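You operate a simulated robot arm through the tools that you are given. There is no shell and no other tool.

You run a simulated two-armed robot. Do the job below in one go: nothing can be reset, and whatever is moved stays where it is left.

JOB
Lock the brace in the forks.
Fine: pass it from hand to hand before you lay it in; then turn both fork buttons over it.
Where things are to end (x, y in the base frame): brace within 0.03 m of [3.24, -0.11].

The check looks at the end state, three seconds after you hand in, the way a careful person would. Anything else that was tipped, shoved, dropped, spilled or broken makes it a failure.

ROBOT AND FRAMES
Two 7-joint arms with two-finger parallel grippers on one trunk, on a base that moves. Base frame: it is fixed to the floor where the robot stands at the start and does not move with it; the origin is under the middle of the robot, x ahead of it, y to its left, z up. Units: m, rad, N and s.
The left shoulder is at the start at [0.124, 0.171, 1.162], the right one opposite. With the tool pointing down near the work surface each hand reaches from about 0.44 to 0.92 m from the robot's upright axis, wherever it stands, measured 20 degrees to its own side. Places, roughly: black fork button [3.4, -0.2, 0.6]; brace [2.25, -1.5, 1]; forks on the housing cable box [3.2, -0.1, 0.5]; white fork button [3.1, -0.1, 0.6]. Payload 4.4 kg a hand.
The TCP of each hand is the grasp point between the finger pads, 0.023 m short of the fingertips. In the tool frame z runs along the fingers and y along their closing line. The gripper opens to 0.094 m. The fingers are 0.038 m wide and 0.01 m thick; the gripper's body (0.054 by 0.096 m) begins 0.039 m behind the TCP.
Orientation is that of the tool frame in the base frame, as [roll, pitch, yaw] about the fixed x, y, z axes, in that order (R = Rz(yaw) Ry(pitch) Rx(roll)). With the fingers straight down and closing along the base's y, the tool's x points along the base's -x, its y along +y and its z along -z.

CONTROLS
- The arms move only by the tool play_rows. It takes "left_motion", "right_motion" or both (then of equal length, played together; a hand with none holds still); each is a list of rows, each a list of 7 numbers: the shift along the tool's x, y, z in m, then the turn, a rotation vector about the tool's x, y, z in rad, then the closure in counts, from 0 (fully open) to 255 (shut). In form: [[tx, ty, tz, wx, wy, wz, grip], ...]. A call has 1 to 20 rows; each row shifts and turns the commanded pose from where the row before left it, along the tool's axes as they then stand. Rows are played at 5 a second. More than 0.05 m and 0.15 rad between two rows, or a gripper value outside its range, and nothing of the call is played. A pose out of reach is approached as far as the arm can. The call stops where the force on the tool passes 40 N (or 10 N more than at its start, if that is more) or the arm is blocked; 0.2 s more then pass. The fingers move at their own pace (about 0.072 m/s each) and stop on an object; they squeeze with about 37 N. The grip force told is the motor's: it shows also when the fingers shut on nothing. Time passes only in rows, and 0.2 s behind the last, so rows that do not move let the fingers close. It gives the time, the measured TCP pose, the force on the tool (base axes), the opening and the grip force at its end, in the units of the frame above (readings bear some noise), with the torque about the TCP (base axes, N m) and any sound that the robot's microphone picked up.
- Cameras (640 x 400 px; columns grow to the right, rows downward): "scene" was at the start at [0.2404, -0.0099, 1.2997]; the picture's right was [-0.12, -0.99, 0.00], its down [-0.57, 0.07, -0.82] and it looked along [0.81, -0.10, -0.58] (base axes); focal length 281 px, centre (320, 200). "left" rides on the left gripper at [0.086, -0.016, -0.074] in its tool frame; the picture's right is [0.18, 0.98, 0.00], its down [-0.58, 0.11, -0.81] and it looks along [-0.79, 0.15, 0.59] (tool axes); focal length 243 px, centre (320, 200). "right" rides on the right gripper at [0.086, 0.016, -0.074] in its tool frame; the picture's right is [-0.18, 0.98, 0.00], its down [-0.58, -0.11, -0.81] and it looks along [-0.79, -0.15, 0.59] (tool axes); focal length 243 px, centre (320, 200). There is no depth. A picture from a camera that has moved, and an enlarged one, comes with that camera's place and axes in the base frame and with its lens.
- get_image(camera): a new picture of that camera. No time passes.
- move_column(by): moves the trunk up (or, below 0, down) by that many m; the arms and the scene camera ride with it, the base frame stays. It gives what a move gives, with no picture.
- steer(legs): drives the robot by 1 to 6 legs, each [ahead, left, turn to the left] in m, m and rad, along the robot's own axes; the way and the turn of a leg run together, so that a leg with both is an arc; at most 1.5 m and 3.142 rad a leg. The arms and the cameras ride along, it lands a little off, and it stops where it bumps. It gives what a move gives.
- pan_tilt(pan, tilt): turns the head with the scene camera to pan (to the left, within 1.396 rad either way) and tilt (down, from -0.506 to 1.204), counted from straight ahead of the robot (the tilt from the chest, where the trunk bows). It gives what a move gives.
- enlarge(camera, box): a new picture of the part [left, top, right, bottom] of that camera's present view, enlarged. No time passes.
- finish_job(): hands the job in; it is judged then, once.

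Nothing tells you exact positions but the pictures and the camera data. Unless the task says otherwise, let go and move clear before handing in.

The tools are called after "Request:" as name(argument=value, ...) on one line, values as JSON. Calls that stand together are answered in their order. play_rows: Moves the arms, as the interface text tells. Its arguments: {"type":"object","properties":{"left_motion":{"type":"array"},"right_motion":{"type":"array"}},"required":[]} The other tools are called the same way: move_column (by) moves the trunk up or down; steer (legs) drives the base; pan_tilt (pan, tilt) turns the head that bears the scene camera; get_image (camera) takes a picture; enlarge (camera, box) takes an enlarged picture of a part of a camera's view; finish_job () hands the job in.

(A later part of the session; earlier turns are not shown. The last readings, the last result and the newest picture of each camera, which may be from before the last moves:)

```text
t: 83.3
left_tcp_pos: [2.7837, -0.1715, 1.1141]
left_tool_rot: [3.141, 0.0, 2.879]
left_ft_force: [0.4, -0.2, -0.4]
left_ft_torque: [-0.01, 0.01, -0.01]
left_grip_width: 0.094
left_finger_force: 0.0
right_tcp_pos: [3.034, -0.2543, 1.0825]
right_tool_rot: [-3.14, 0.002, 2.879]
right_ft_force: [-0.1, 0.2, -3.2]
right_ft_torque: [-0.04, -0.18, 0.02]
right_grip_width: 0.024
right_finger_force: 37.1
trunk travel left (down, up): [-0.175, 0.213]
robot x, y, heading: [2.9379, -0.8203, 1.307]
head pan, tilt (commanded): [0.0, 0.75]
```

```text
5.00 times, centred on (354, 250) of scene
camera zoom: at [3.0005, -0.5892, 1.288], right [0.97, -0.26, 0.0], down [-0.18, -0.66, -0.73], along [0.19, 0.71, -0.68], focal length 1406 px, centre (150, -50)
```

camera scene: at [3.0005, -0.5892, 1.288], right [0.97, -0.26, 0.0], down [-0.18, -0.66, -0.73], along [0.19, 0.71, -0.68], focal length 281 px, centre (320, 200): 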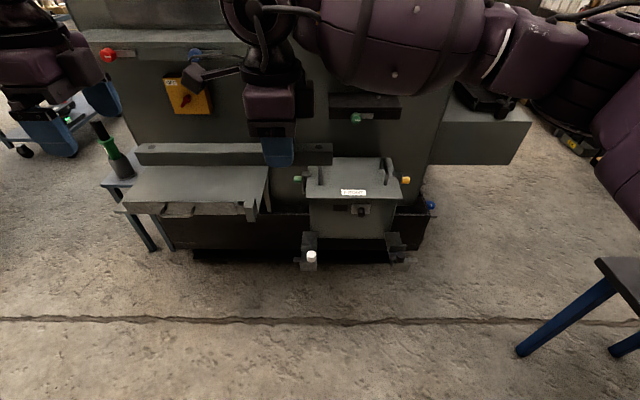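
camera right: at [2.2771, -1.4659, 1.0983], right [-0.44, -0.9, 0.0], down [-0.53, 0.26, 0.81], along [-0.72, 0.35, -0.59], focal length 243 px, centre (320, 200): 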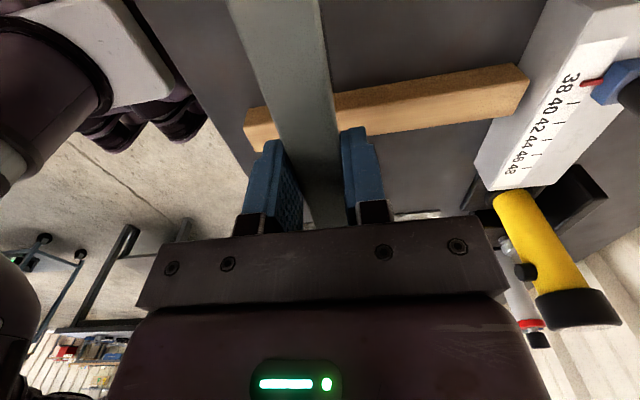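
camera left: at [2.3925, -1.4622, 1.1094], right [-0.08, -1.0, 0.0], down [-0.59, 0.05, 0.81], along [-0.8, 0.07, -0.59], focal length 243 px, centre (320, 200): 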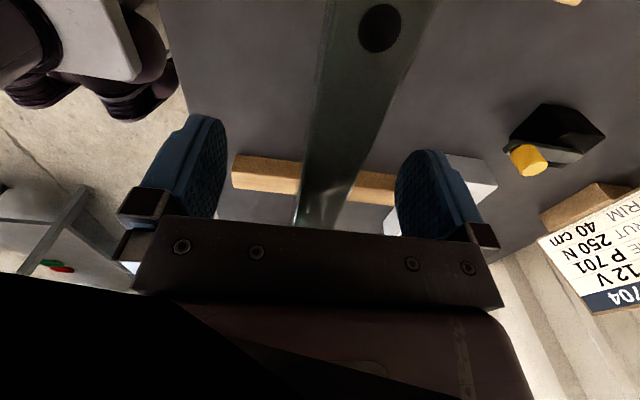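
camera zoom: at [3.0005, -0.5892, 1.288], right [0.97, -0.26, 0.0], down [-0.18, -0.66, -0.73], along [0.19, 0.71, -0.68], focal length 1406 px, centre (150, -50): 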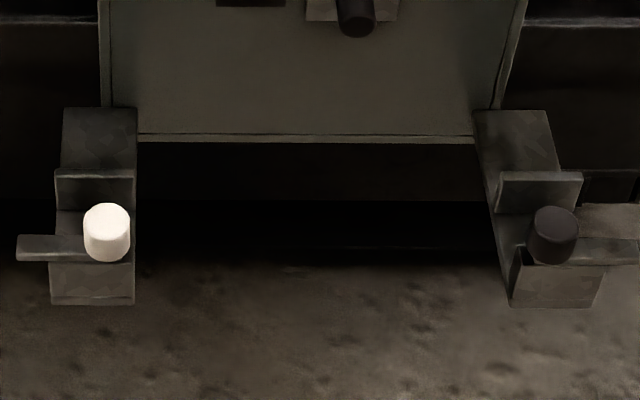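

I now see both forks clearly: the white knob's tongue points left and the black one's points right, both away from the slots. I'll measure the bar in my hand and the slots more precisely before going on.

Request:
enlarge(camera="scene", box=[120, 120, 344, 190])

Request:
enlarge(camera="scene", box=[294, 228, 342, 274])

Request:
enlarge(camera="scene", box=[376, 228, 424, 274])

Request:
get_image(camera="right")

Request:
get_image(camera="left")

```text
2.86 times, centred on (232, 155) of scene
camera zoom: at [3.0005, -0.5892, 1.288], right [0.97, -0.26, 0.0], down [-0.18, -0.66, -0.73], along [0.19, 0.71, -0.68], focal length 804 px, centre (571, 329)
```

zoom: 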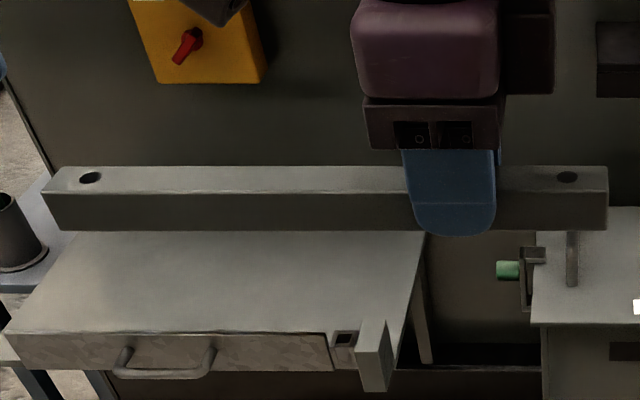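

```text
8.70 times, centred on (318, 251) of scene
camera zoom: at [3.0005, -0.5892, 1.288], right [0.97, -0.26, 0.0], down [-0.18, -0.66, -0.73], along [0.19, 0.71, -0.68], focal length 2445 px, centre (337, -244)
```

zoom: 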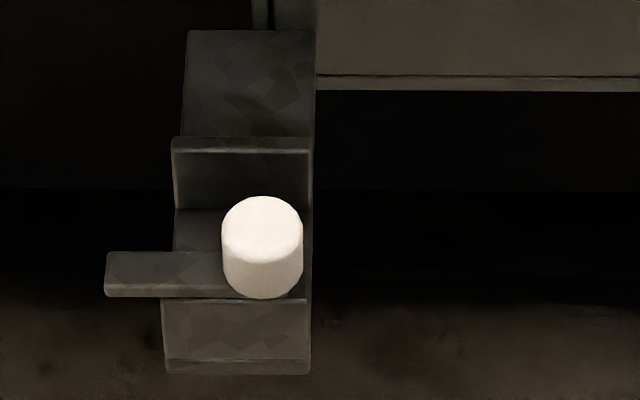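

```text
8.70 times, centred on (400, 251) of scene
camera zoom: at [3.0005, -0.5892, 1.288], right [0.97, -0.26, 0.0], down [-0.18, -0.66, -0.73], along [0.19, 0.71, -0.68], focal length 2445 px, centre (-376, -244)
```

zoom: 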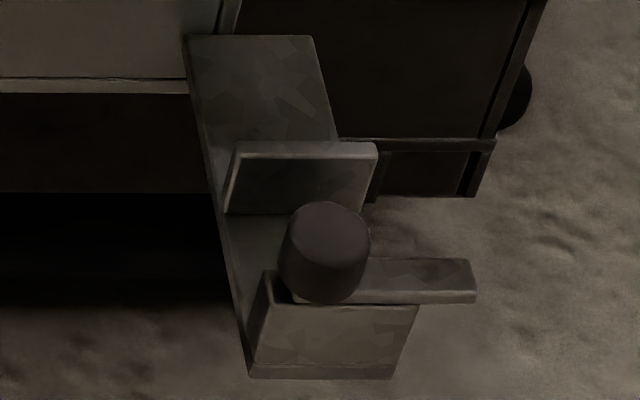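

```text
taken
camera right: at [2.9544, -0.2157, 1.1574], right [0.43, 0.9, 0.0], down [0.53, -0.26, 0.81], along [0.73, -0.35, -0.59], focal length 243 px, centre (320, 200)
```

right: 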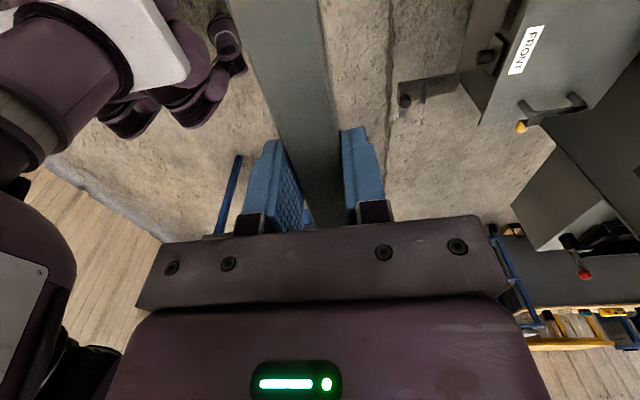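

```text
taken
camera left: at [2.6962, -0.1646, 1.1892], right [0.08, 1.0, 0.0], down [0.59, -0.05, 0.81], along [0.8, -0.06, -0.59], focal length 243 px, centre (320, 200)
```

left: 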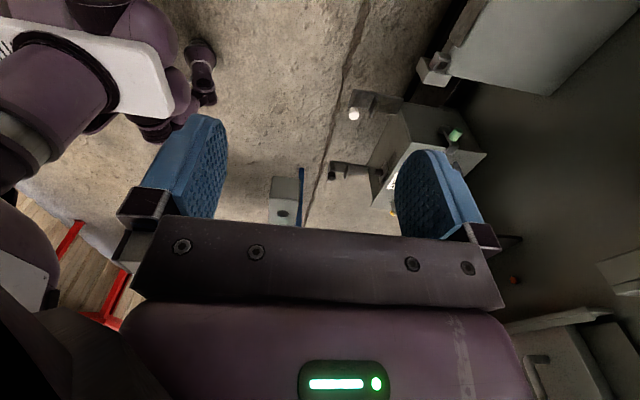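

The bar looks about 0.257 m long while the inner gap between the forks is about 0.234 m, so centring along the bar matters. I'll measure more closely, using the 38 mm fingers as a ruler.

Request:
enlarge(camera="scene", box=[240, 150, 340, 212])

Request:
enlarge(camera="scene", box=[126, 130, 226, 192])

```text
6.40 times, centred on (290, 181) of scene
camera zoom: at [3.0005, -0.5892, 1.288], right [0.97, -0.26, 0.0], down [-0.18, -0.66, -0.73], along [0.19, 0.71, -0.68], focal length 1800 px, centre (512, 322)
```

zoom: 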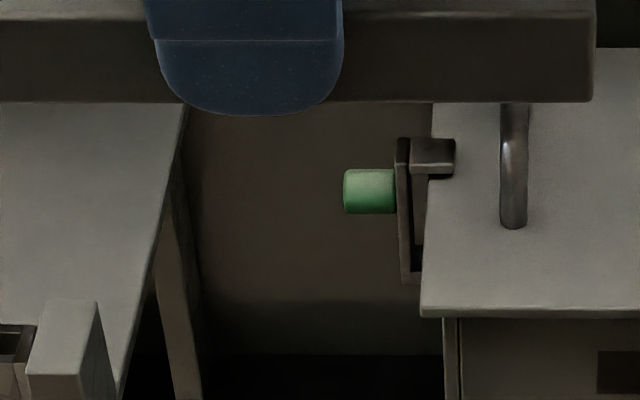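

```text
6.40 times, centred on (176, 161) of scene
camera zoom: at [3.0005, -0.5892, 1.288], right [0.97, -0.26, 0.0], down [-0.18, -0.66, -0.73], along [0.19, 0.71, -0.68], focal length 1800 px, centre (1242, 450)
```

zoom: 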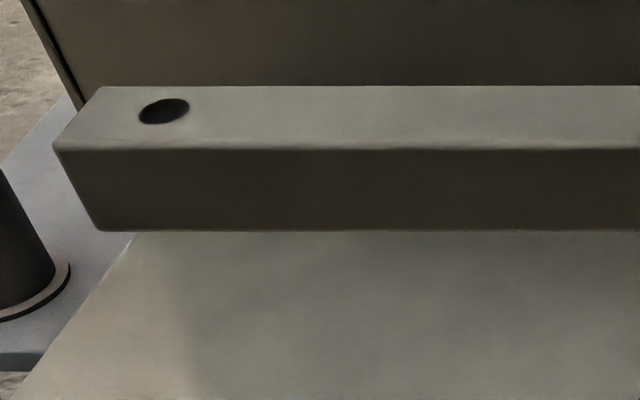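

The forks' slot centre works out at about (3.242, -0.105), matching the wanted place, with the fork knobs near (3.106, -0.10) and (3.36, -0.17), tops at z 0.61. I'll move the base up to laying distance with the bar still high.

Request:
steer(legs=[[0.175, -0.085, -0.005]])

Request:
pan_tilt(pan=0.0, tilt=0.9)

Request:
get_image(camera="scene")

```text
t: 84.9
left_tcp_pos: [2.9144, -0.0246, 1.1141]
left_tool_rot: [3.141, -0.001, 2.876]
left_ft_force: [0.7, 0.8, -0.2]
left_ft_torque: [0.0, -0.01, 0.02]
left_grip_width: 0.0942
left_finger_force: 0.0
right_tcp_pos: [3.1628, -0.11, 1.0826]
right_tool_rot: [-3.141, 0.0, 2.873]
right_ft_force: [0.6, 0.6, -3.1]
right_ft_torque: [-0.07, -0.2, 0.02]
right_grip_width: 0.0238
right_finger_force: 36.7
trunk travel left (down, up): [-0.175, 0.213]
robot x, y, heading: [3.0672, -0.672, 1.308]
head pan, tilt (commanded): [0.0, 0.75]
```

```text
t: 85.6
left_tcp_pos: [2.9144, -0.0259, 1.1144]
left_tool_rot: [-3.142, 0.001, 2.875]
left_ft_force: [0.0, -0.4, 0.7]
left_ft_torque: [-0.04, 0.01, 0.01]
left_grip_width: 0.0939
left_finger_force: 0.0
right_tcp_pos: [3.1629, -0.1105, 1.0842]
right_tool_rot: [3.14, 0.002, 2.874]
right_ft_force: [0.1, 0.4, -3.1]
right_ft_torque: [-0.08, -0.19, 0.01]
right_grip_width: 0.0236
right_finger_force: 36.9
trunk travel left (down, up): [-0.175, 0.213]
robot x, y, heading: [3.0671, -0.6709, 1.304]
head pan, tilt (commanded): [0.0, 0.901]
```

```text
taken
camera scene: at [3.1265, -0.4518, 1.2762], right [0.96, -0.26, 0.0], down [-0.21, -0.76, -0.62], along [0.16, 0.6, -0.78], focal length 281 px, centre (320, 200)
```

scene: 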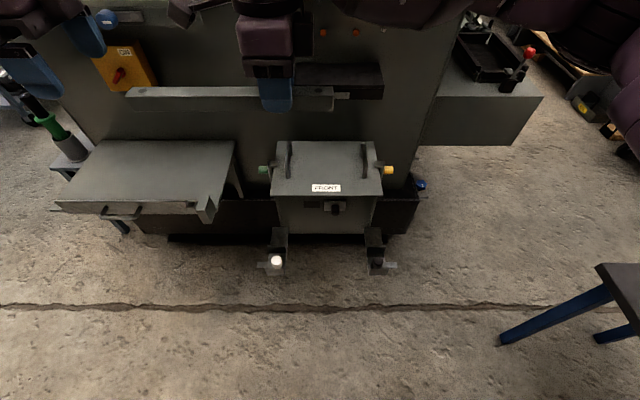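

Request:
enlarge(camera="scene", box=[250, 190, 410, 290])

Request:
enlarge(camera="scene", box=[250, 220, 330, 270])

Request:
enlarge(camera="scene", box=[340, 220, 420, 270])

```text
4.00 times, centred on (330, 240) of scene
camera zoom: at [3.1265, -0.4518, 1.2762], right [0.96, -0.26, 0.0], down [-0.21, -0.76, -0.62], along [0.16, 0.6, -0.78], focal length 1125 px, centre (280, 40)
```

zoom: 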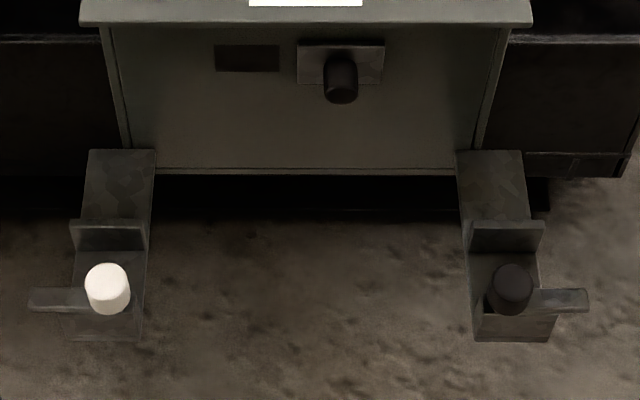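

```text
8.00 times, centred on (290, 245) of scene
camera zoom: at [3.1265, -0.4518, 1.2762], right [0.96, -0.26, 0.0], down [-0.21, -0.76, -0.62], along [0.16, 0.6, -0.78], focal length 2250 px, centre (560, -160)
```

zoom: 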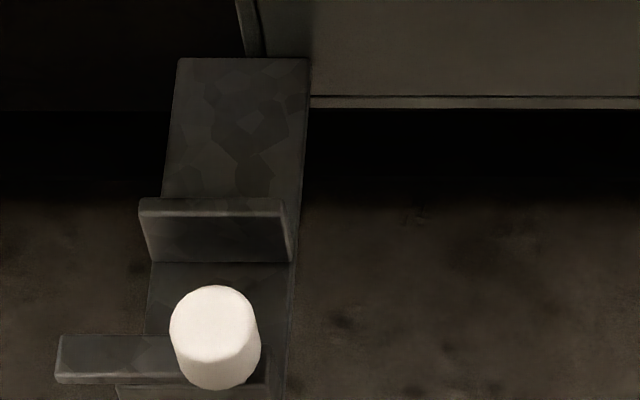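

```text
8.00 times, centred on (380, 245) of scene
camera zoom: at [3.1265, -0.4518, 1.2762], right [0.96, -0.26, 0.0], down [-0.21, -0.76, -0.62], along [0.16, 0.6, -0.78], focal length 2250 px, centre (-160, -160)
```

zoom: 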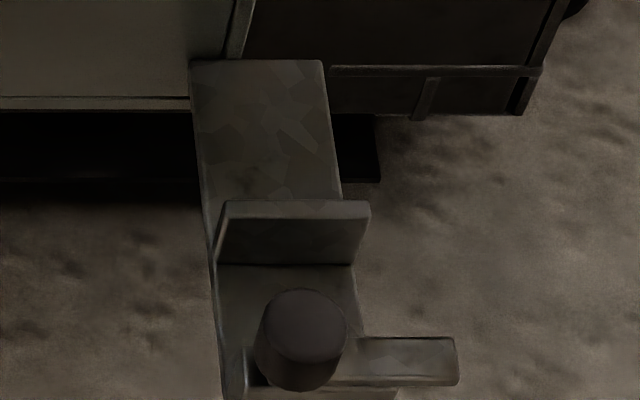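

The forks are well in view. I'll lower the trunk, keeping the bar well above the box handles.

Request:
move_column(by=-0.17)

Request:
get_image(camera="scene")

```text
t: 87.5
left_tcp_pos: [2.9146, -0.0264, 0.9468]
left_tool_rot: [3.138, 0.001, 2.874]
left_ft_force: [-0.5, -0.6, -0.2]
left_ft_torque: [0.02, -0.01, 0.0]
left_grip_width: 0.094
left_finger_force: 0.0
right_tcp_pos: [3.1633, -0.1095, 0.9143]
right_tool_rot: [3.14, 0.0, 2.872]
right_ft_force: [0.3, 0.3, -3.3]
right_ft_torque: [0.03, -0.18, 0.03]
right_grip_width: 0.0238
right_finger_force: 36.8
trunk travel left (down, up): [-0.005, 0.383]
robot x, y, heading: [3.0676, -0.6749, 1.305]
head pan, tilt (commanded): [0.0, 0.901]
```

```text
taken
camera scene: at [3.1664, -0.3066, 1.0703], right [0.96, -0.26, 0.0], down [-0.21, -0.76, -0.62], along [0.16, 0.6, -0.78], focal length 281 px, centre (320, 200)
```

scene: 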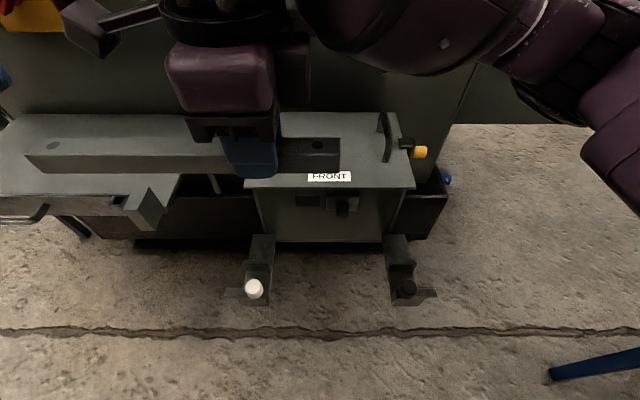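

The camera moved forward with the bowing trunk, giving a good overhead view. Moving the bar sideways now so its middle sits above the fork line.

Request:
play_rows(right_motion=[[-0.0442, 0.0078, 0, 0, 0, 0, 255], [-0.0442, 0.0078, 0, 0, 0, 0, 255], [-0.0442, 0.0078, 0, 0, 0, 0, 255], [0, 0, 0, 0, 0, 0, 255]])

Request:
get_image(camera="scene")

Request:
get_image(camera="right")

```text
t: 88.5
left_tcp_pos: [2.9137, -0.0249, 0.945]
left_tool_rot: [-3.141, -0.001, 2.874]
left_ft_force: [-0.7, -0.4, -0.2]
left_ft_torque: [0.01, -0.01, 0.01]
left_grip_width: 0.0942
left_finger_force: 0.0
right_tcp_pos: [3.2981, -0.1221, 0.9127]
right_tool_rot: [3.139, 0.001, 2.876]
right_ft_force: [-0.7, -0.2, -2.9]
right_ft_torque: [-0.04, -0.16, -0.02]
right_grip_width: 0.0237
right_finger_force: 36.8
trunk travel left (down, up): [-0.005, 0.383]
robot x, y, heading: [3.0641, -0.6724, 1.305]
head pan, tilt (commanded): [0.0, 0.901]
```

```text
taken
camera scene: at [3.1663, -0.3058, 1.0698], right [0.96, -0.26, 0.0], down [-0.21, -0.76, -0.62], along [0.16, 0.6, -0.78], focal length 281 px, centre (320, 200)
```

scene: 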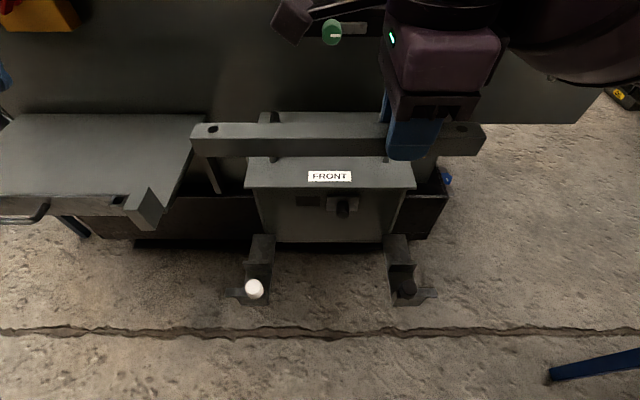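

```text
taken
camera right: at [3.2188, -0.0832, 0.9869], right [0.44, 0.9, 0.0], down [0.53, -0.26, 0.81], along [0.73, -0.35, -0.59], focal length 243 px, centre (320, 200)
```

right: 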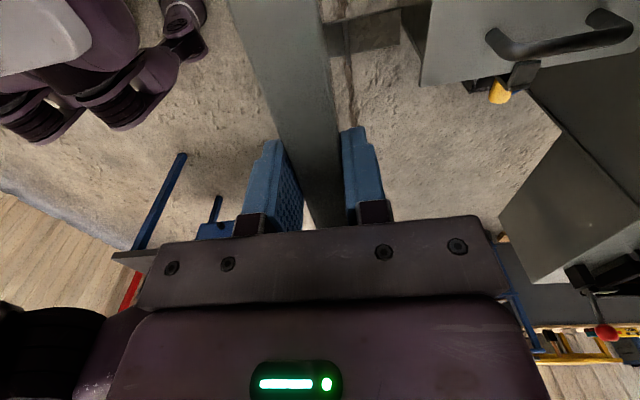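

The bar is above the forks now. Descending to about z 0.70, still above the knobs, and then checking the alignment.

Request:
play_rows(right_motion=[[0, 0, 0.0425, 0, 0, 0, 255], [0, 0, 0.0425, 0, 0, 0, 255], [0, 0, 0.0425, 0, 0, 0, 255], [0, 0, 0.0425, 0, 0, 0, 255], [0, 0, 0.035, 0, 0, 0, 255], [0, 0, 0, 0, 0, 0, 255]])

Request:
get_image(camera="scene")

Request:
get_image(camera="right")

```text
t: 89.9
left_tcp_pos: [2.9137, -0.0256, 0.9448]
left_tool_rot: [-3.141, 0.001, 2.875]
left_ft_force: [-0.9, 0.2, -0.3]
left_ft_torque: [0.01, 0.05, -0.02]
left_grip_width: 0.0939
left_finger_force: 0.1
right_tcp_pos: [3.2987, -0.1207, 0.7084]
right_tool_rot: [3.141, 0.003, 2.876]
right_ft_force: [0.5, -0.5, -3.0]
right_ft_torque: [-0.02, -0.19, -0.01]
right_grip_width: 0.0237
right_finger_force: 37.4
trunk travel left (down, up): [-0.005, 0.383]
robot x, y, heading: [3.0664, -0.673, 1.306]
head pan, tilt (commanded): [0.0, 0.901]
```

```text
taken
camera scene: at [3.1665, -0.3059, 1.0699], right [0.96, -0.26, 0.0], down [-0.21, -0.76, -0.62], along [0.16, 0.6, -0.78], focal length 281 px, centre (320, 200)
```

scene: 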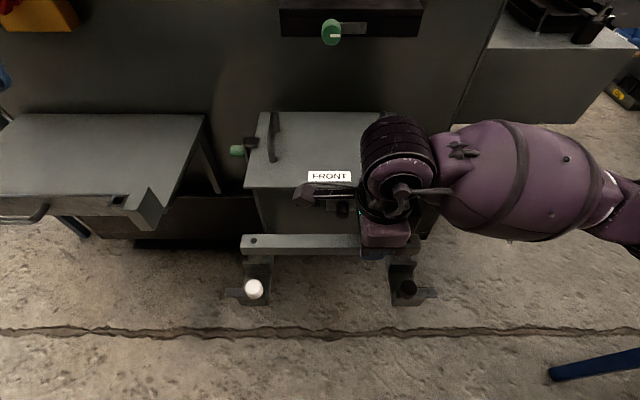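

```text
taken
camera right: at [3.2191, -0.0823, 0.7824], right [0.44, 0.9, 0.0], down [0.53, -0.26, 0.81], along [0.73, -0.35, -0.59], focal length 243 px, centre (320, 200)
```

right: 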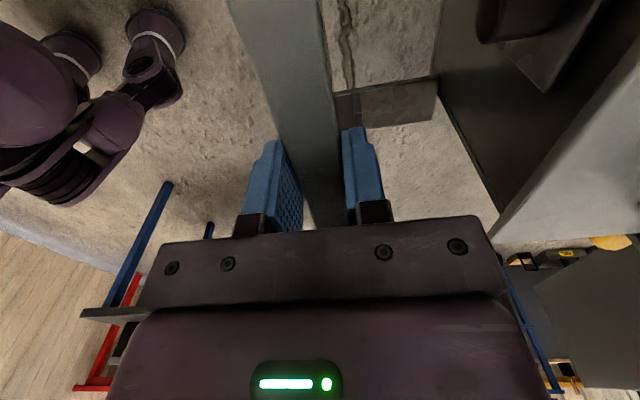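

Request:
enlarge(camera="scene", box=[220, 220, 450, 320])

Request:
enlarge(camera="scene", box=[225, 225, 305, 315])

Request:
enlarge(camera="scene", box=[360, 225, 440, 315])

```text
2.78 times, centred on (335, 270) of scene
camera zoom: at [3.1665, -0.3059, 1.0699], right [0.96, -0.26, 0.0], down [-0.21, -0.76, -0.62], along [0.16, 0.6, -0.78], focal length 782 px, centre (278, 5)
```

zoom: 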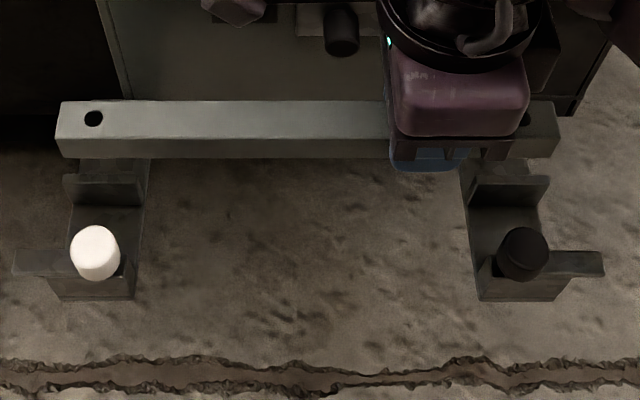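

```text
4.44 times, centred on (265, 270) of scene
camera zoom: at [3.1665, -0.3059, 1.0699], right [0.96, -0.26, 0.0], down [-0.21, -0.76, -0.62], along [0.16, 0.6, -0.78], focal length 1250 px, centre (564, -111)
```

zoom: 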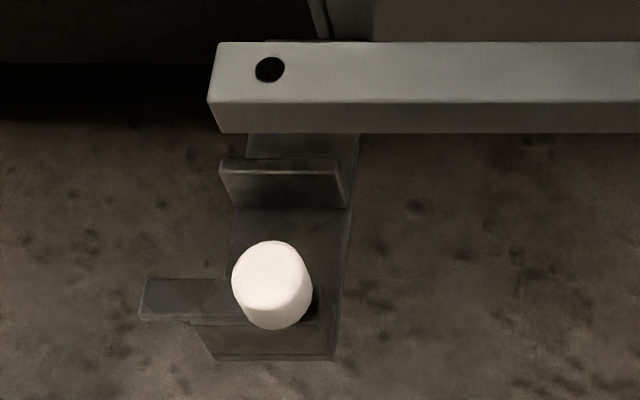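

```text
4.44 times, centred on (400, 270) of scene
camera zoom: at [3.1665, -0.3059, 1.0699], right [0.96, -0.26, 0.0], down [-0.21, -0.76, -0.62], along [0.16, 0.6, -0.78], focal length 1250 px, centre (-36, -111)
```

zoom: 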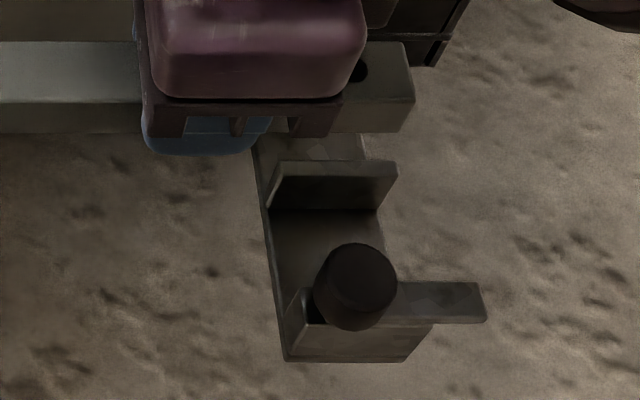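

Comparing in one picture: the bar is about 4 mm too far left and 3 mm too near the posts; it lies parallel to the fork line. I'll correct that and go down until the bar's underside is just above the slot tops.

Request:
play_rows(right_motion=[[-0.0045, 0.003, 0.02, 0, 0, 0, 255], [0, 0, 0.03, 0, 0, 0, 255], [0, 0, 0.03, 0, 0, 0, 255], [0, 0, 0.025, 0, 0, 0, 255], [0, 0, 0, 0, 0, 0, 255], [0, 0, 0, 0, 0, 0, 255]])

Request:
enlarge(camera="scene", box=[220, 220, 450, 320])

Request:
enlarge(camera="scene", box=[225, 225, 305, 315])

Request:
enlarge(camera="scene", box=[360, 225, 440, 315])

```text
t: 91.3
left_tcp_pos: [2.9141, -0.0245, 0.9457]
left_tool_rot: [3.141, 0.001, 2.875]
left_ft_force: [-1.1, -0.7, 0.4]
left_ft_torque: [0.01, -0.01, 0.02]
left_grip_width: 0.0939
left_finger_force: 0.2
right_tcp_pos: [3.3033, -0.1209, 0.6032]
right_tool_rot: [-3.14, 0.003, 2.874]
right_ft_force: [0.4, -0.4, -2.9]
right_ft_torque: [-0.06, -0.16, -0.01]
right_grip_width: 0.0235
right_finger_force: 36.6
trunk travel left (down, up): [-0.005, 0.383]
robot x, y, heading: [3.0651, -0.6743, 1.306]
head pan, tilt (commanded): [0.0, 0.901]
```

```text
2.78 times, centred on (335, 270) of scene
camera zoom: at [3.1665, -0.3059, 1.0698], right [0.96, -0.26, 0.0], down [-0.21, -0.76, -0.62], along [0.16, 0.6, -0.78], focal length 782 px, centre (278, 5)
```

zoom: 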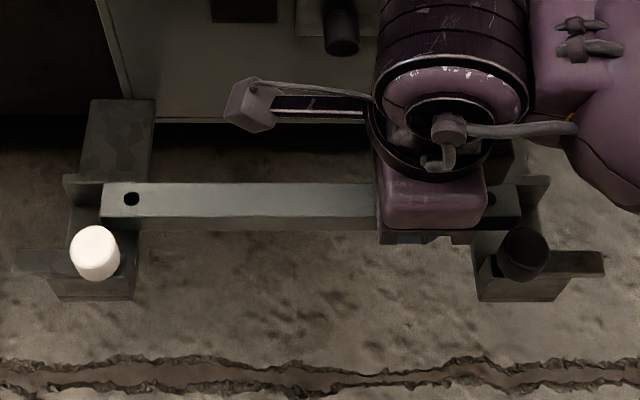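

```text
4.44 times, centred on (265, 270) of scene
camera zoom: at [3.1665, -0.3059, 1.0698], right [0.96, -0.26, 0.0], down [-0.21, -0.76, -0.62], along [0.16, 0.6, -0.78], focal length 1250 px, centre (564, -111)
```

zoom: 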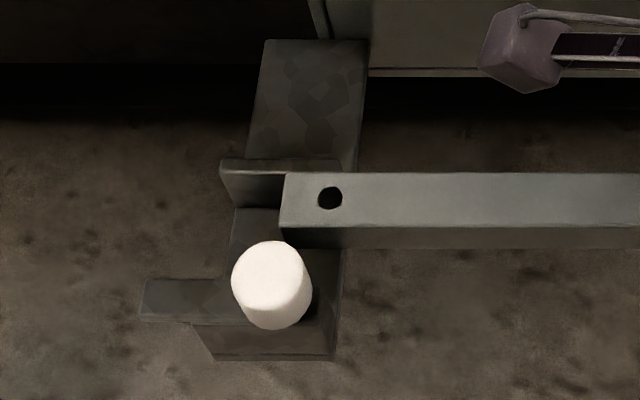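

```text
4.44 times, centred on (400, 270) of scene
camera zoom: at [3.1665, -0.3059, 1.0698], right [0.96, -0.26, 0.0], down [-0.21, -0.76, -0.62], along [0.16, 0.6, -0.78], focal length 1250 px, centre (-36, -111)
```

zoom: 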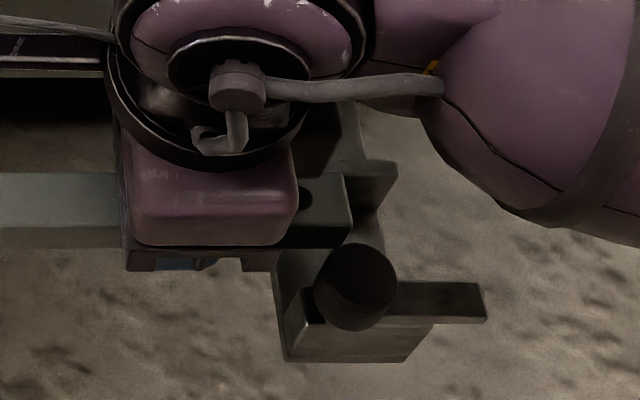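

At this height the bar's ends line up with the two knob axes, centred within a millimetre, and it sits well between post and inner plate. Going down into the slots slowly.

Request:
play_rows(right_motion=[[0, 0, 0.01, 0, 0, 0, 255], [0, 0, 0.01, 0, 0, 0, 255], [0, 0, 0.006, 0, 0, 0, 255], [0, 0, 0.005, 0, 0, 0, 255], [0, 0, 0, 0, 0, 0, 255]])

Request:
enlarge(camera="scene", box=[225, 225, 305, 315])

Request:
enlarge(camera="scene", box=[360, 225, 440, 315])

```text
t: 92.5
left_tcp_pos: [2.9153, -0.0256, 0.9452]
left_tool_rot: [3.141, 0.001, 2.876]
left_ft_force: [0.3, 0.4, 0.1]
left_ft_torque: [0.0, -0.03, 0.01]
left_grip_width: 0.094
left_finger_force: 0.0
right_tcp_pos: [3.303, -0.1206, 0.5716]
right_tool_rot: [3.141, 0.003, 2.875]
right_ft_force: [-0.5, 0.4, -3.2]
right_ft_torque: [-0.07, -0.18, -0.01]
right_grip_width: 0.0236
right_finger_force: 37.1
trunk travel left (down, up): [-0.005, 0.383]
robot x, y, heading: [3.0661, -0.6711, 1.306]
head pan, tilt (commanded): [0.0, 0.901]
```

```text
4.44 times, centred on (265, 270) of scene
camera zoom: at [3.1665, -0.3059, 1.0698], right [0.96, -0.26, 0.0], down [-0.21, -0.76, -0.62], along [0.16, 0.6, -0.78], focal length 1250 px, centre (564, -111)
```

zoom: 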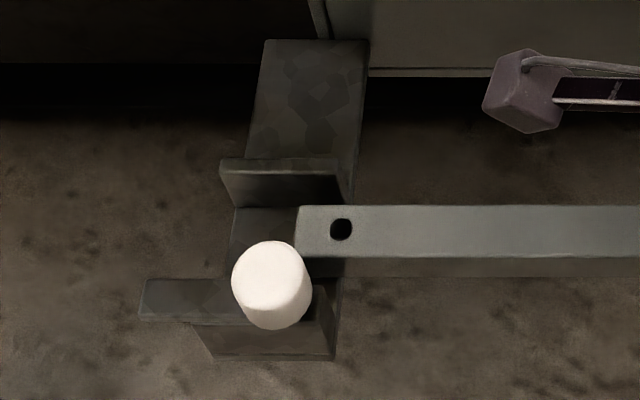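

```text
4.44 times, centred on (400, 270) of scene
camera zoom: at [3.1665, -0.3059, 1.0698], right [0.96, -0.26, 0.0], down [-0.21, -0.76, -0.62], along [0.16, 0.6, -0.78], focal length 1250 px, centre (-36, -111)
```

zoom: 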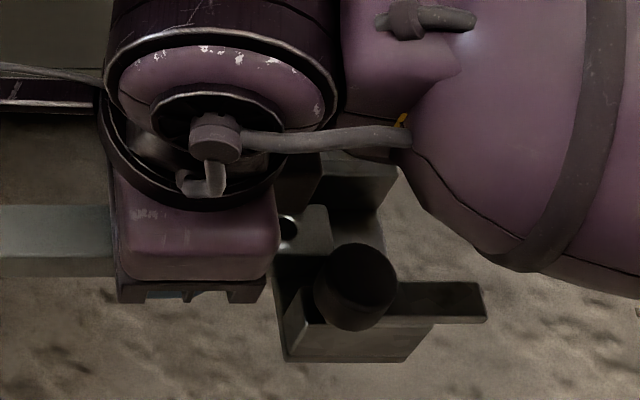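

Request:
play_rows(right_motion=[[0, 0, 0.004, 0, 0, 0, 255], [0, 0, 0.003, 0, 0, 0, 255], [0, 0, 0, 0, 0, 0, 255]])

```text
t: 93.3
left_tcp_pos: [2.9149, -0.0262, 0.9458]
left_tool_rot: [3.14, 0.0, 2.875]
left_ft_force: [-0.3, -0.3, 0.5]
left_ft_torque: [-0.03, 0.0, -0.04]
left_grip_width: 0.094
left_finger_force: 0.1
right_tcp_pos: [3.3023, -0.1206, 0.5672]
right_tool_rot: [3.138, -0.001, 2.874]
right_ft_force: [2.3, -1.2, 13.9]
right_ft_torque: [0.1, 1.13, 0.23]
right_grip_width: 0.0238
right_finger_force: 37.0
trunk travel left (down, up): [-0.005, 0.383]
robot x, y, heading: [3.0663, -0.6693, 1.299]
head pan, tilt (commanded): [0.0, 0.901]
```

Contact: about 17 N up, shared between both fork arms. Checking the picture before letting go.

Request:
enlarge(camera="scene", box=[225, 225, 305, 315])

Request:
enlarge(camera="scene", box=[360, 225, 440, 315])

Request:
get_image(camera="right")

Request:
get_image(camera="left")

```text
4.44 times, centred on (265, 270) of scene
camera zoom: at [3.1664, -0.3069, 1.0705], right [0.96, -0.26, 0.0], down [-0.21, -0.76, -0.62], along [0.16, 0.6, -0.78], focal length 1250 px, centre (564, -111)
```

zoom: 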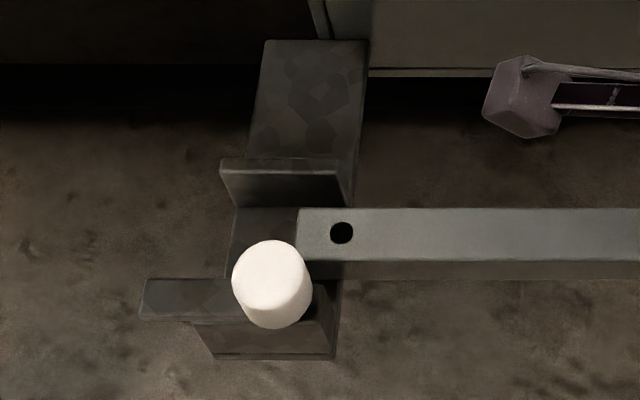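

```text
4.44 times, centred on (400, 270) of scene
camera zoom: at [3.1664, -0.3069, 1.0705], right [0.96, -0.26, 0.0], down [-0.21, -0.76, -0.62], along [0.16, 0.6, -0.78], focal length 1250 px, centre (-36, -111)
```

zoom: 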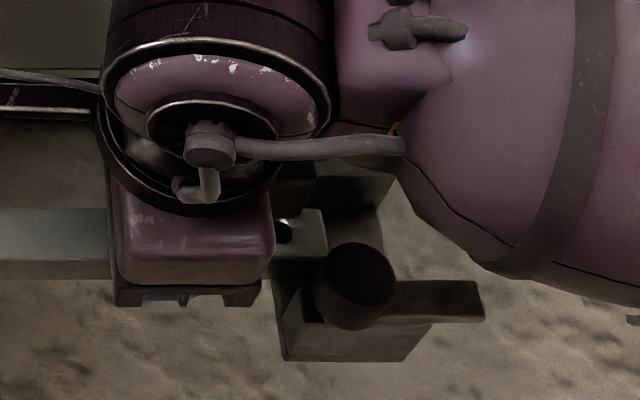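

```text
taken
camera right: at [3.2239, -0.0817, 0.6416], right [0.44, 0.9, 0.0], down [0.53, -0.26, 0.81], along [0.72, -0.35, -0.59], focal length 243 px, centre (320, 200)
```

right: 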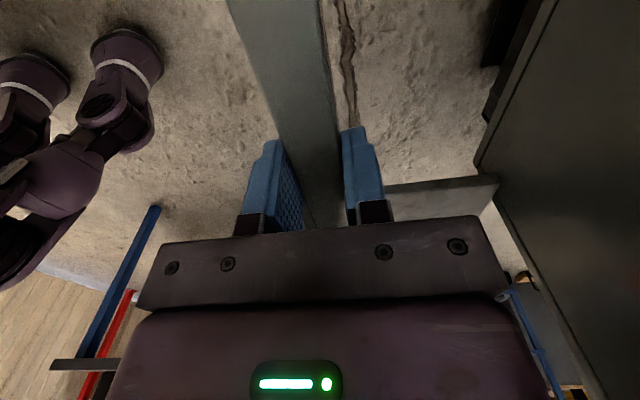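

```text
taken
camera left: at [2.8262, -0.0196, 1.0204], right [0.08, 1.0, 0.0], down [0.59, -0.05, 0.81], along [0.8, -0.07, -0.59], focal length 243 px, centre (320, 200)
```

left: 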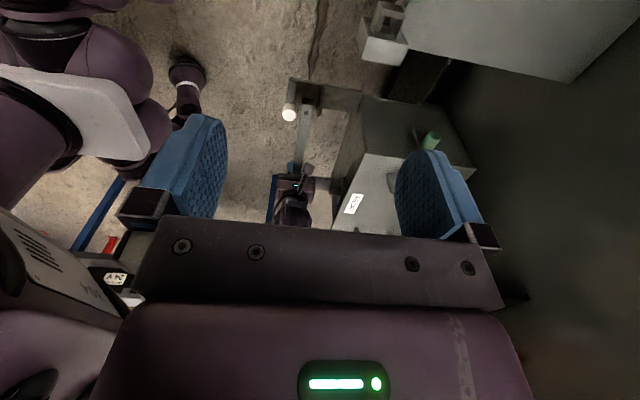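

The bar sits in both slots. I'll ease the push by a millimetre and open the right fingers only part way.

Request:
play_rows(right_motion=[[0, 0, -0.0015, 0, 0, 0, 255], [0, 0, 0, 0, 0, 0, 220], [0, 0, 0, 0, 0, 0, 160], [0, 0, 0, 0, 0, 0, 110], [0, 0, 0, 0, 0, 0, 110], [0, 0, 0, 0, 0, 0, 110]])

Request:
enlarge(camera="scene", box=[225, 225, 305, 315])

Request:
get_image(camera="right")

```text
t: 94.7
left_tcp_pos: [2.9136, -0.0261, 0.9448]
left_tool_rot: [3.14, -0.001, 2.876]
left_ft_force: [0.4, -0.5, 0.2]
left_ft_torque: [-0.02, 0.02, 0.01]
left_grip_width: 0.0942
left_finger_force: 0.0
right_tcp_pos: [3.3031, -0.1207, 0.5676]
right_tool_rot: [3.142, 0.002, 2.874]
right_ft_force: [-0.2, 0.5, -0.1]
right_ft_torque: [-0.01, -0.01, 0.01]
right_grip_width: 0.0536
right_finger_force: 0.1
trunk travel left (down, up): [-0.005, 0.383]
robot x, y, heading: [3.0639, -0.672, 1.301]
head pan, tilt (commanded): [0.0, 0.901]
```

```text
4.44 times, centred on (265, 270) of scene
camera zoom: at [3.1665, -0.306, 1.0699], right [0.96, -0.26, 0.0], down [-0.21, -0.76, -0.62], along [0.16, 0.6, -0.78], focal length 1250 px, centre (564, -111)
```

zoom: 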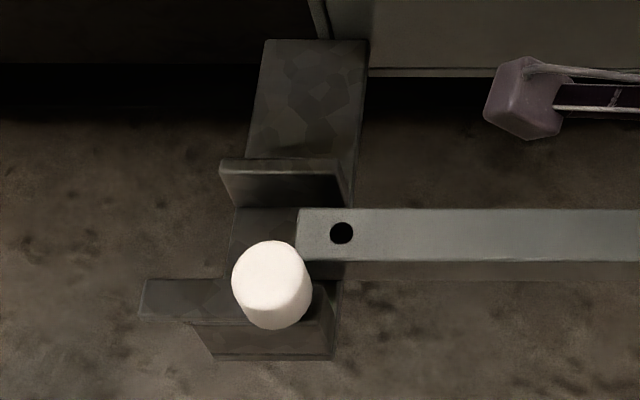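

```text
taken
camera right: at [3.2243, -0.082, 0.641], right [0.44, 0.9, 0.0], down [0.53, -0.26, 0.81], along [0.73, -0.35, -0.59], focal length 243 px, centre (320, 200)
```

right: 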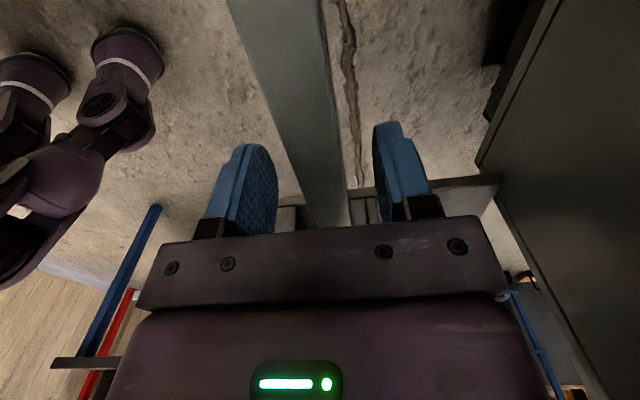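

The bar stays put after release. Lifting the right hand straight up.

Request:
play_rows(right_motion=[[0, 0, -0.02, 0, 0, 0, 110], [0, 0, -0.035, 0, 0, 0, 110], [0, 0, -0.04, 0, 0, 0, 110], [0, 0, -0.04, 0, 0, 0, 110], [0, 0, -0.04, 0, 0, 0, 110], [0, 0, 0, 0, 0, 0, 110]])

Request:
get_image(camera="scene")

Request:
enlarge(camera="scene", box=[220, 220, 450, 320])

Request:
get_image(camera="right")

```text
t: 96.1
left_tcp_pos: [2.9144, -0.0244, 0.9443]
left_tool_rot: [3.14, 0.0, 2.874]
left_ft_force: [-0.7, -0.3, 0.7]
left_ft_torque: [0.05, 0.02, 0.03]
left_grip_width: 0.0939
left_finger_force: 0.1
right_tcp_pos: [3.3028, -0.12, 0.7421]
right_tool_rot: [-3.141, 0.003, 2.875]
right_ft_force: [-0.6, -0.7, -0.6]
right_ft_torque: [0.0, 0.0, 0.0]
right_grip_width: 0.0535
right_finger_force: 0.1
trunk travel left (down, up): [-0.005, 0.383]
robot x, y, heading: [3.069, -0.6707, 1.307]
head pan, tilt (commanded): [0.0, 0.901]
```

```text
taken
camera scene: at [3.1665, -0.3059, 1.0698], right [0.96, -0.26, 0.0], down [-0.21, -0.76, -0.62], along [0.16, 0.6, -0.78], focal length 281 px, centre (320, 200)
```

scene: 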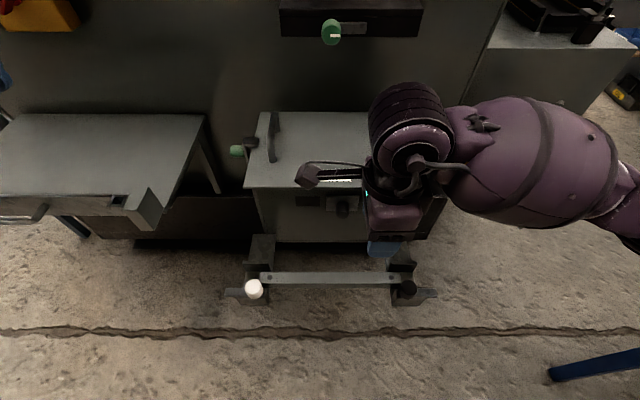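

```text
2.78 times, centred on (335, 270) of scene
camera zoom: at [3.1665, -0.3059, 1.0698], right [0.96, -0.26, 0.0], down [-0.21, -0.76, -0.62], along [0.16, 0.6, -0.78], focal length 782 px, centre (278, 5)
```

zoom: 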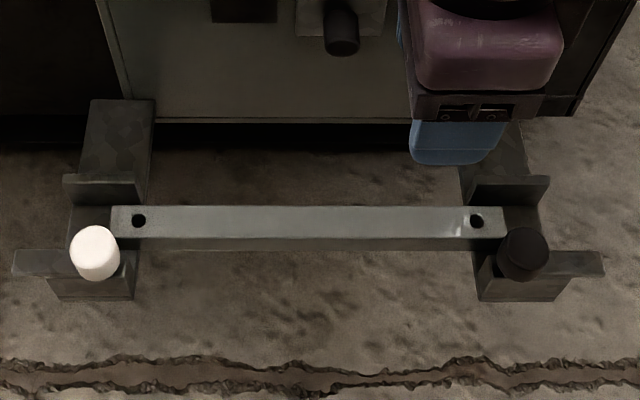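

```text
taken
camera right: at [3.2242, -0.0814, 0.8162], right [0.44, 0.9, 0.0], down [0.53, -0.26, 0.81], along [0.73, -0.35, -0.59], focal length 243 px, centre (320, 200)
```

right: 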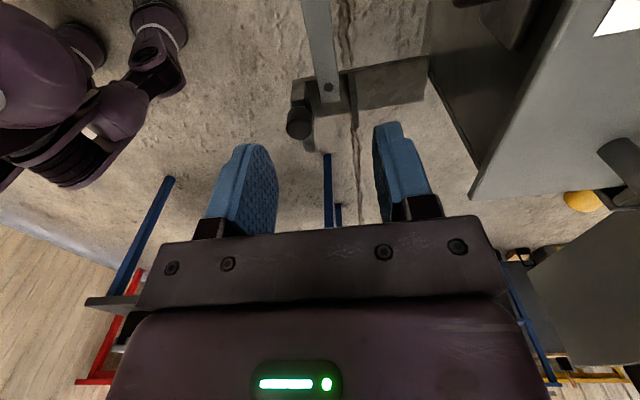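

The brace lies in both forks, centred near (3.242, -0.107). Now the buttons: the black one first with the right hand, turning its tongue from outward over the bar.

Request:
enlarge(camera="scene", box=[376, 250, 440, 310])

Request:
enlarge(camera="scene", box=[222, 250, 286, 310])

Request:
enlarge(camera="right", box=[260, 40, 440, 152])

```text
6.67 times, centred on (408, 280) of scene
camera zoom: at [3.1665, -0.3059, 1.0698], right [0.96, -0.26, 0.0], down [-0.21, -0.76, -0.62], along [0.16, 0.6, -0.78], focal length 1875 px, centre (-267, -333)
```

zoom: 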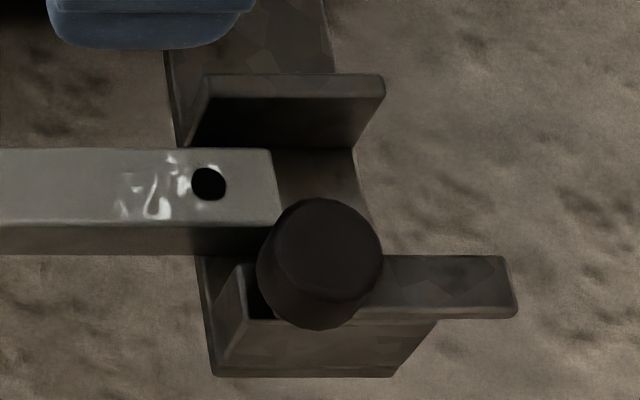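

```text
6.67 times, centred on (254, 280) of scene
camera zoom: at [3.1665, -0.3059, 1.0698], right [0.96, -0.26, 0.0], down [-0.21, -0.76, -0.62], along [0.16, 0.6, -0.78], focal length 1875 px, centre (760, -333)
```

zoom: 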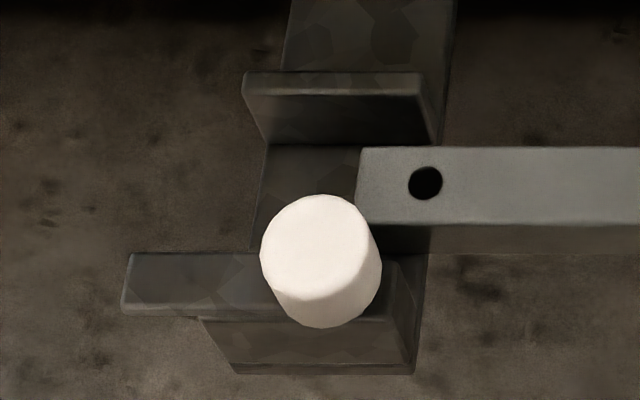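

```text
3.56 times, centred on (350, 96) of right
camera zoom: at [3.2242, -0.0814, 0.8162], right [0.44, 0.9, 0.0], down [0.53, -0.26, 0.81], along [0.73, -0.35, -0.59], focal length 863 px, centre (213, 570)
```

zoom: 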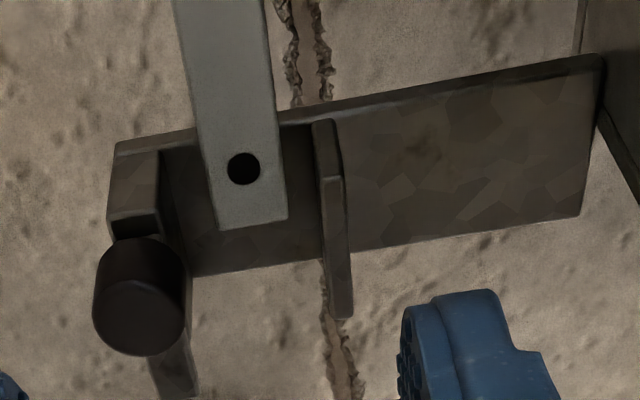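

The right camera shows the bar's end resting well on the black fork, and the tongue pointing outward past the knob at about (3.360, -0.171). Moving the right hand above that knob.

Request:
play_rows(right_motion=[[-0.0343, -0.017, 0, 0, 0, 0, 110], [-0.0343, -0.017, 0, 0, 0, 0, 110], [0, 0, 0.03, 0, 0, 0, 110], [0, 0, 0.03, 0, 0, 0, 110], [0, 0, 0, 0, 0, 0, 110]])

Request:
get_image(camera="right")

Request:
enlarge(camera="scene", box=[300, 180, 460, 320])

```text
t: 97.3
left_tcp_pos: [2.9144, -0.0261, 0.9459]
left_tool_rot: [3.141, -0.001, 2.874]
left_ft_force: [-0.5, 0.2, 0.4]
left_ft_torque: [0.0, 0.01, 0.04]
left_grip_width: 0.0939
left_finger_force: 0.2
right_tcp_pos: [3.3595, -0.1723, 0.6816]
right_tool_rot: [-3.141, 0.003, 2.873]
right_ft_force: [-0.8, -0.6, 0.7]
right_ft_torque: [-0.02, 0.01, 0.01]
right_grip_width: 0.0536
right_finger_force: 0.0
trunk travel left (down, up): [-0.005, 0.383]
robot x, y, heading: [3.0648, -0.6742, 1.307]
head pan, tilt (commanded): [0.0, 0.901]
```

```text
taken
camera right: at [3.281, -0.1338, 0.7559], right [0.44, 0.9, 0.0], down [0.53, -0.26, 0.81], along [0.73, -0.35, -0.59], focal length 243 px, centre (320, 200)
```

right: 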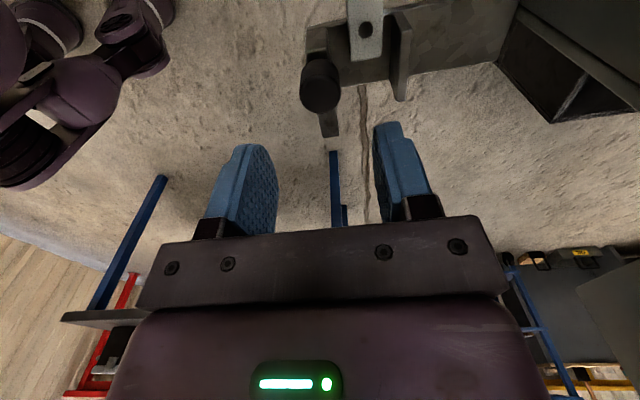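

```text
2.86 times, centred on (380, 250) of scene
camera zoom: at [3.1665, -0.3061, 1.0699], right [0.96, -0.26, 0.0], down [-0.21, -0.76, -0.62], along [0.16, 0.6, -0.78], focal length 804 px, centre (149, 57)
```

zoom: 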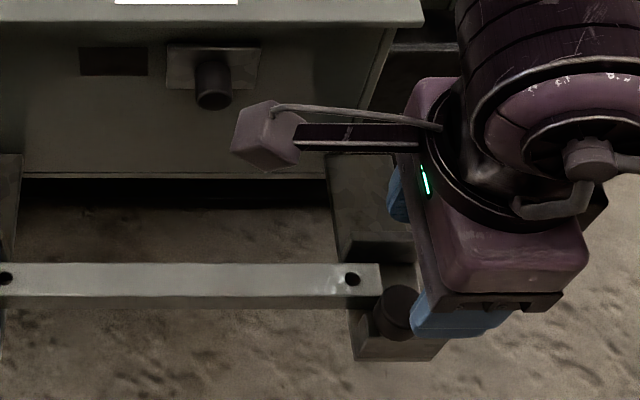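

The camera confirms the knob at about (3.361, -0.170), right under the hand. Descending around it, fingertips staying above the bar and tongue.

Request:
play_rows(right_motion=[[-0.0005, 0.002, 0.03, 0, 0, 0, 110], [0, 0, 0.025, 0, 0, 0, 110], [0, 0, 0.015, 0, 0, 0, 110], [0, 0, 0.0086, 0, 0, 0, 110], [0, 0, 0, 0, 0, 0, 110]])

Request:
get_image(camera="right")

Request:
enlarge(camera="scene", box=[340, 200, 460, 320])

```text
t: 98.5
left_tcp_pos: [2.9143, -0.0261, 0.9448]
left_tool_rot: [-3.141, 0.001, 2.875]
left_ft_force: [-0.8, 0.2, 0.2]
left_ft_torque: [-0.04, -0.01, 0.01]
left_grip_width: 0.0939
left_finger_force: 0.1
right_tcp_pos: [3.3604, -0.1686, 0.6025]
right_tool_rot: [-3.14, 0.0, 2.875]
right_ft_force: [0.0, -0.6, 0.1]
right_ft_torque: [-0.02, -0.03, 0.01]
right_grip_width: 0.0533
right_finger_force: 0.1
trunk travel left (down, up): [-0.005, 0.383]
robot x, y, heading: [3.0623, -0.6736, 1.307]
head pan, tilt (commanded): [0.0, 0.901]
```

```text
taken
camera right: at [3.2819, -0.1312, 0.6774], right [0.44, 0.9, 0.0], down [0.53, -0.26, 0.81], along [0.73, -0.35, -0.59], focal length 243 px, centre (320, 200)
```

right: 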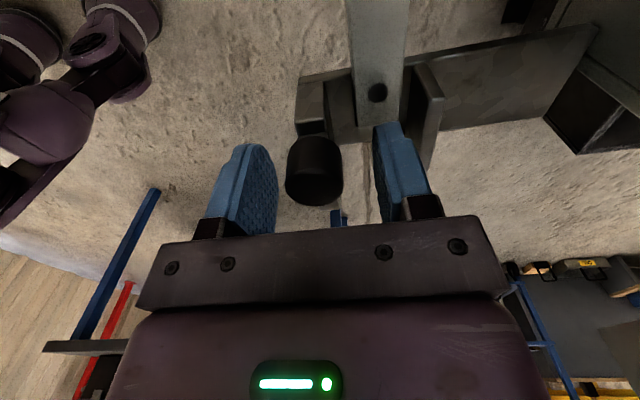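

```text
3.33 times, centred on (400, 260) of scene
camera zoom: at [3.1665, -0.306, 1.0699], right [0.96, -0.26, 0.0], down [-0.21, -0.76, -0.62], along [0.16, 0.6, -0.78], focal length 937 px, centre (53, 0)
```

zoom: 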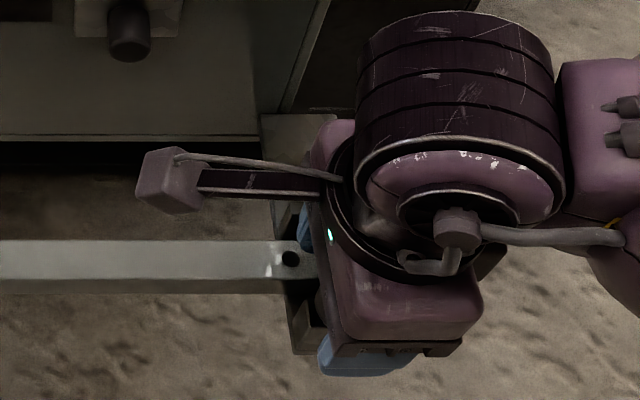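

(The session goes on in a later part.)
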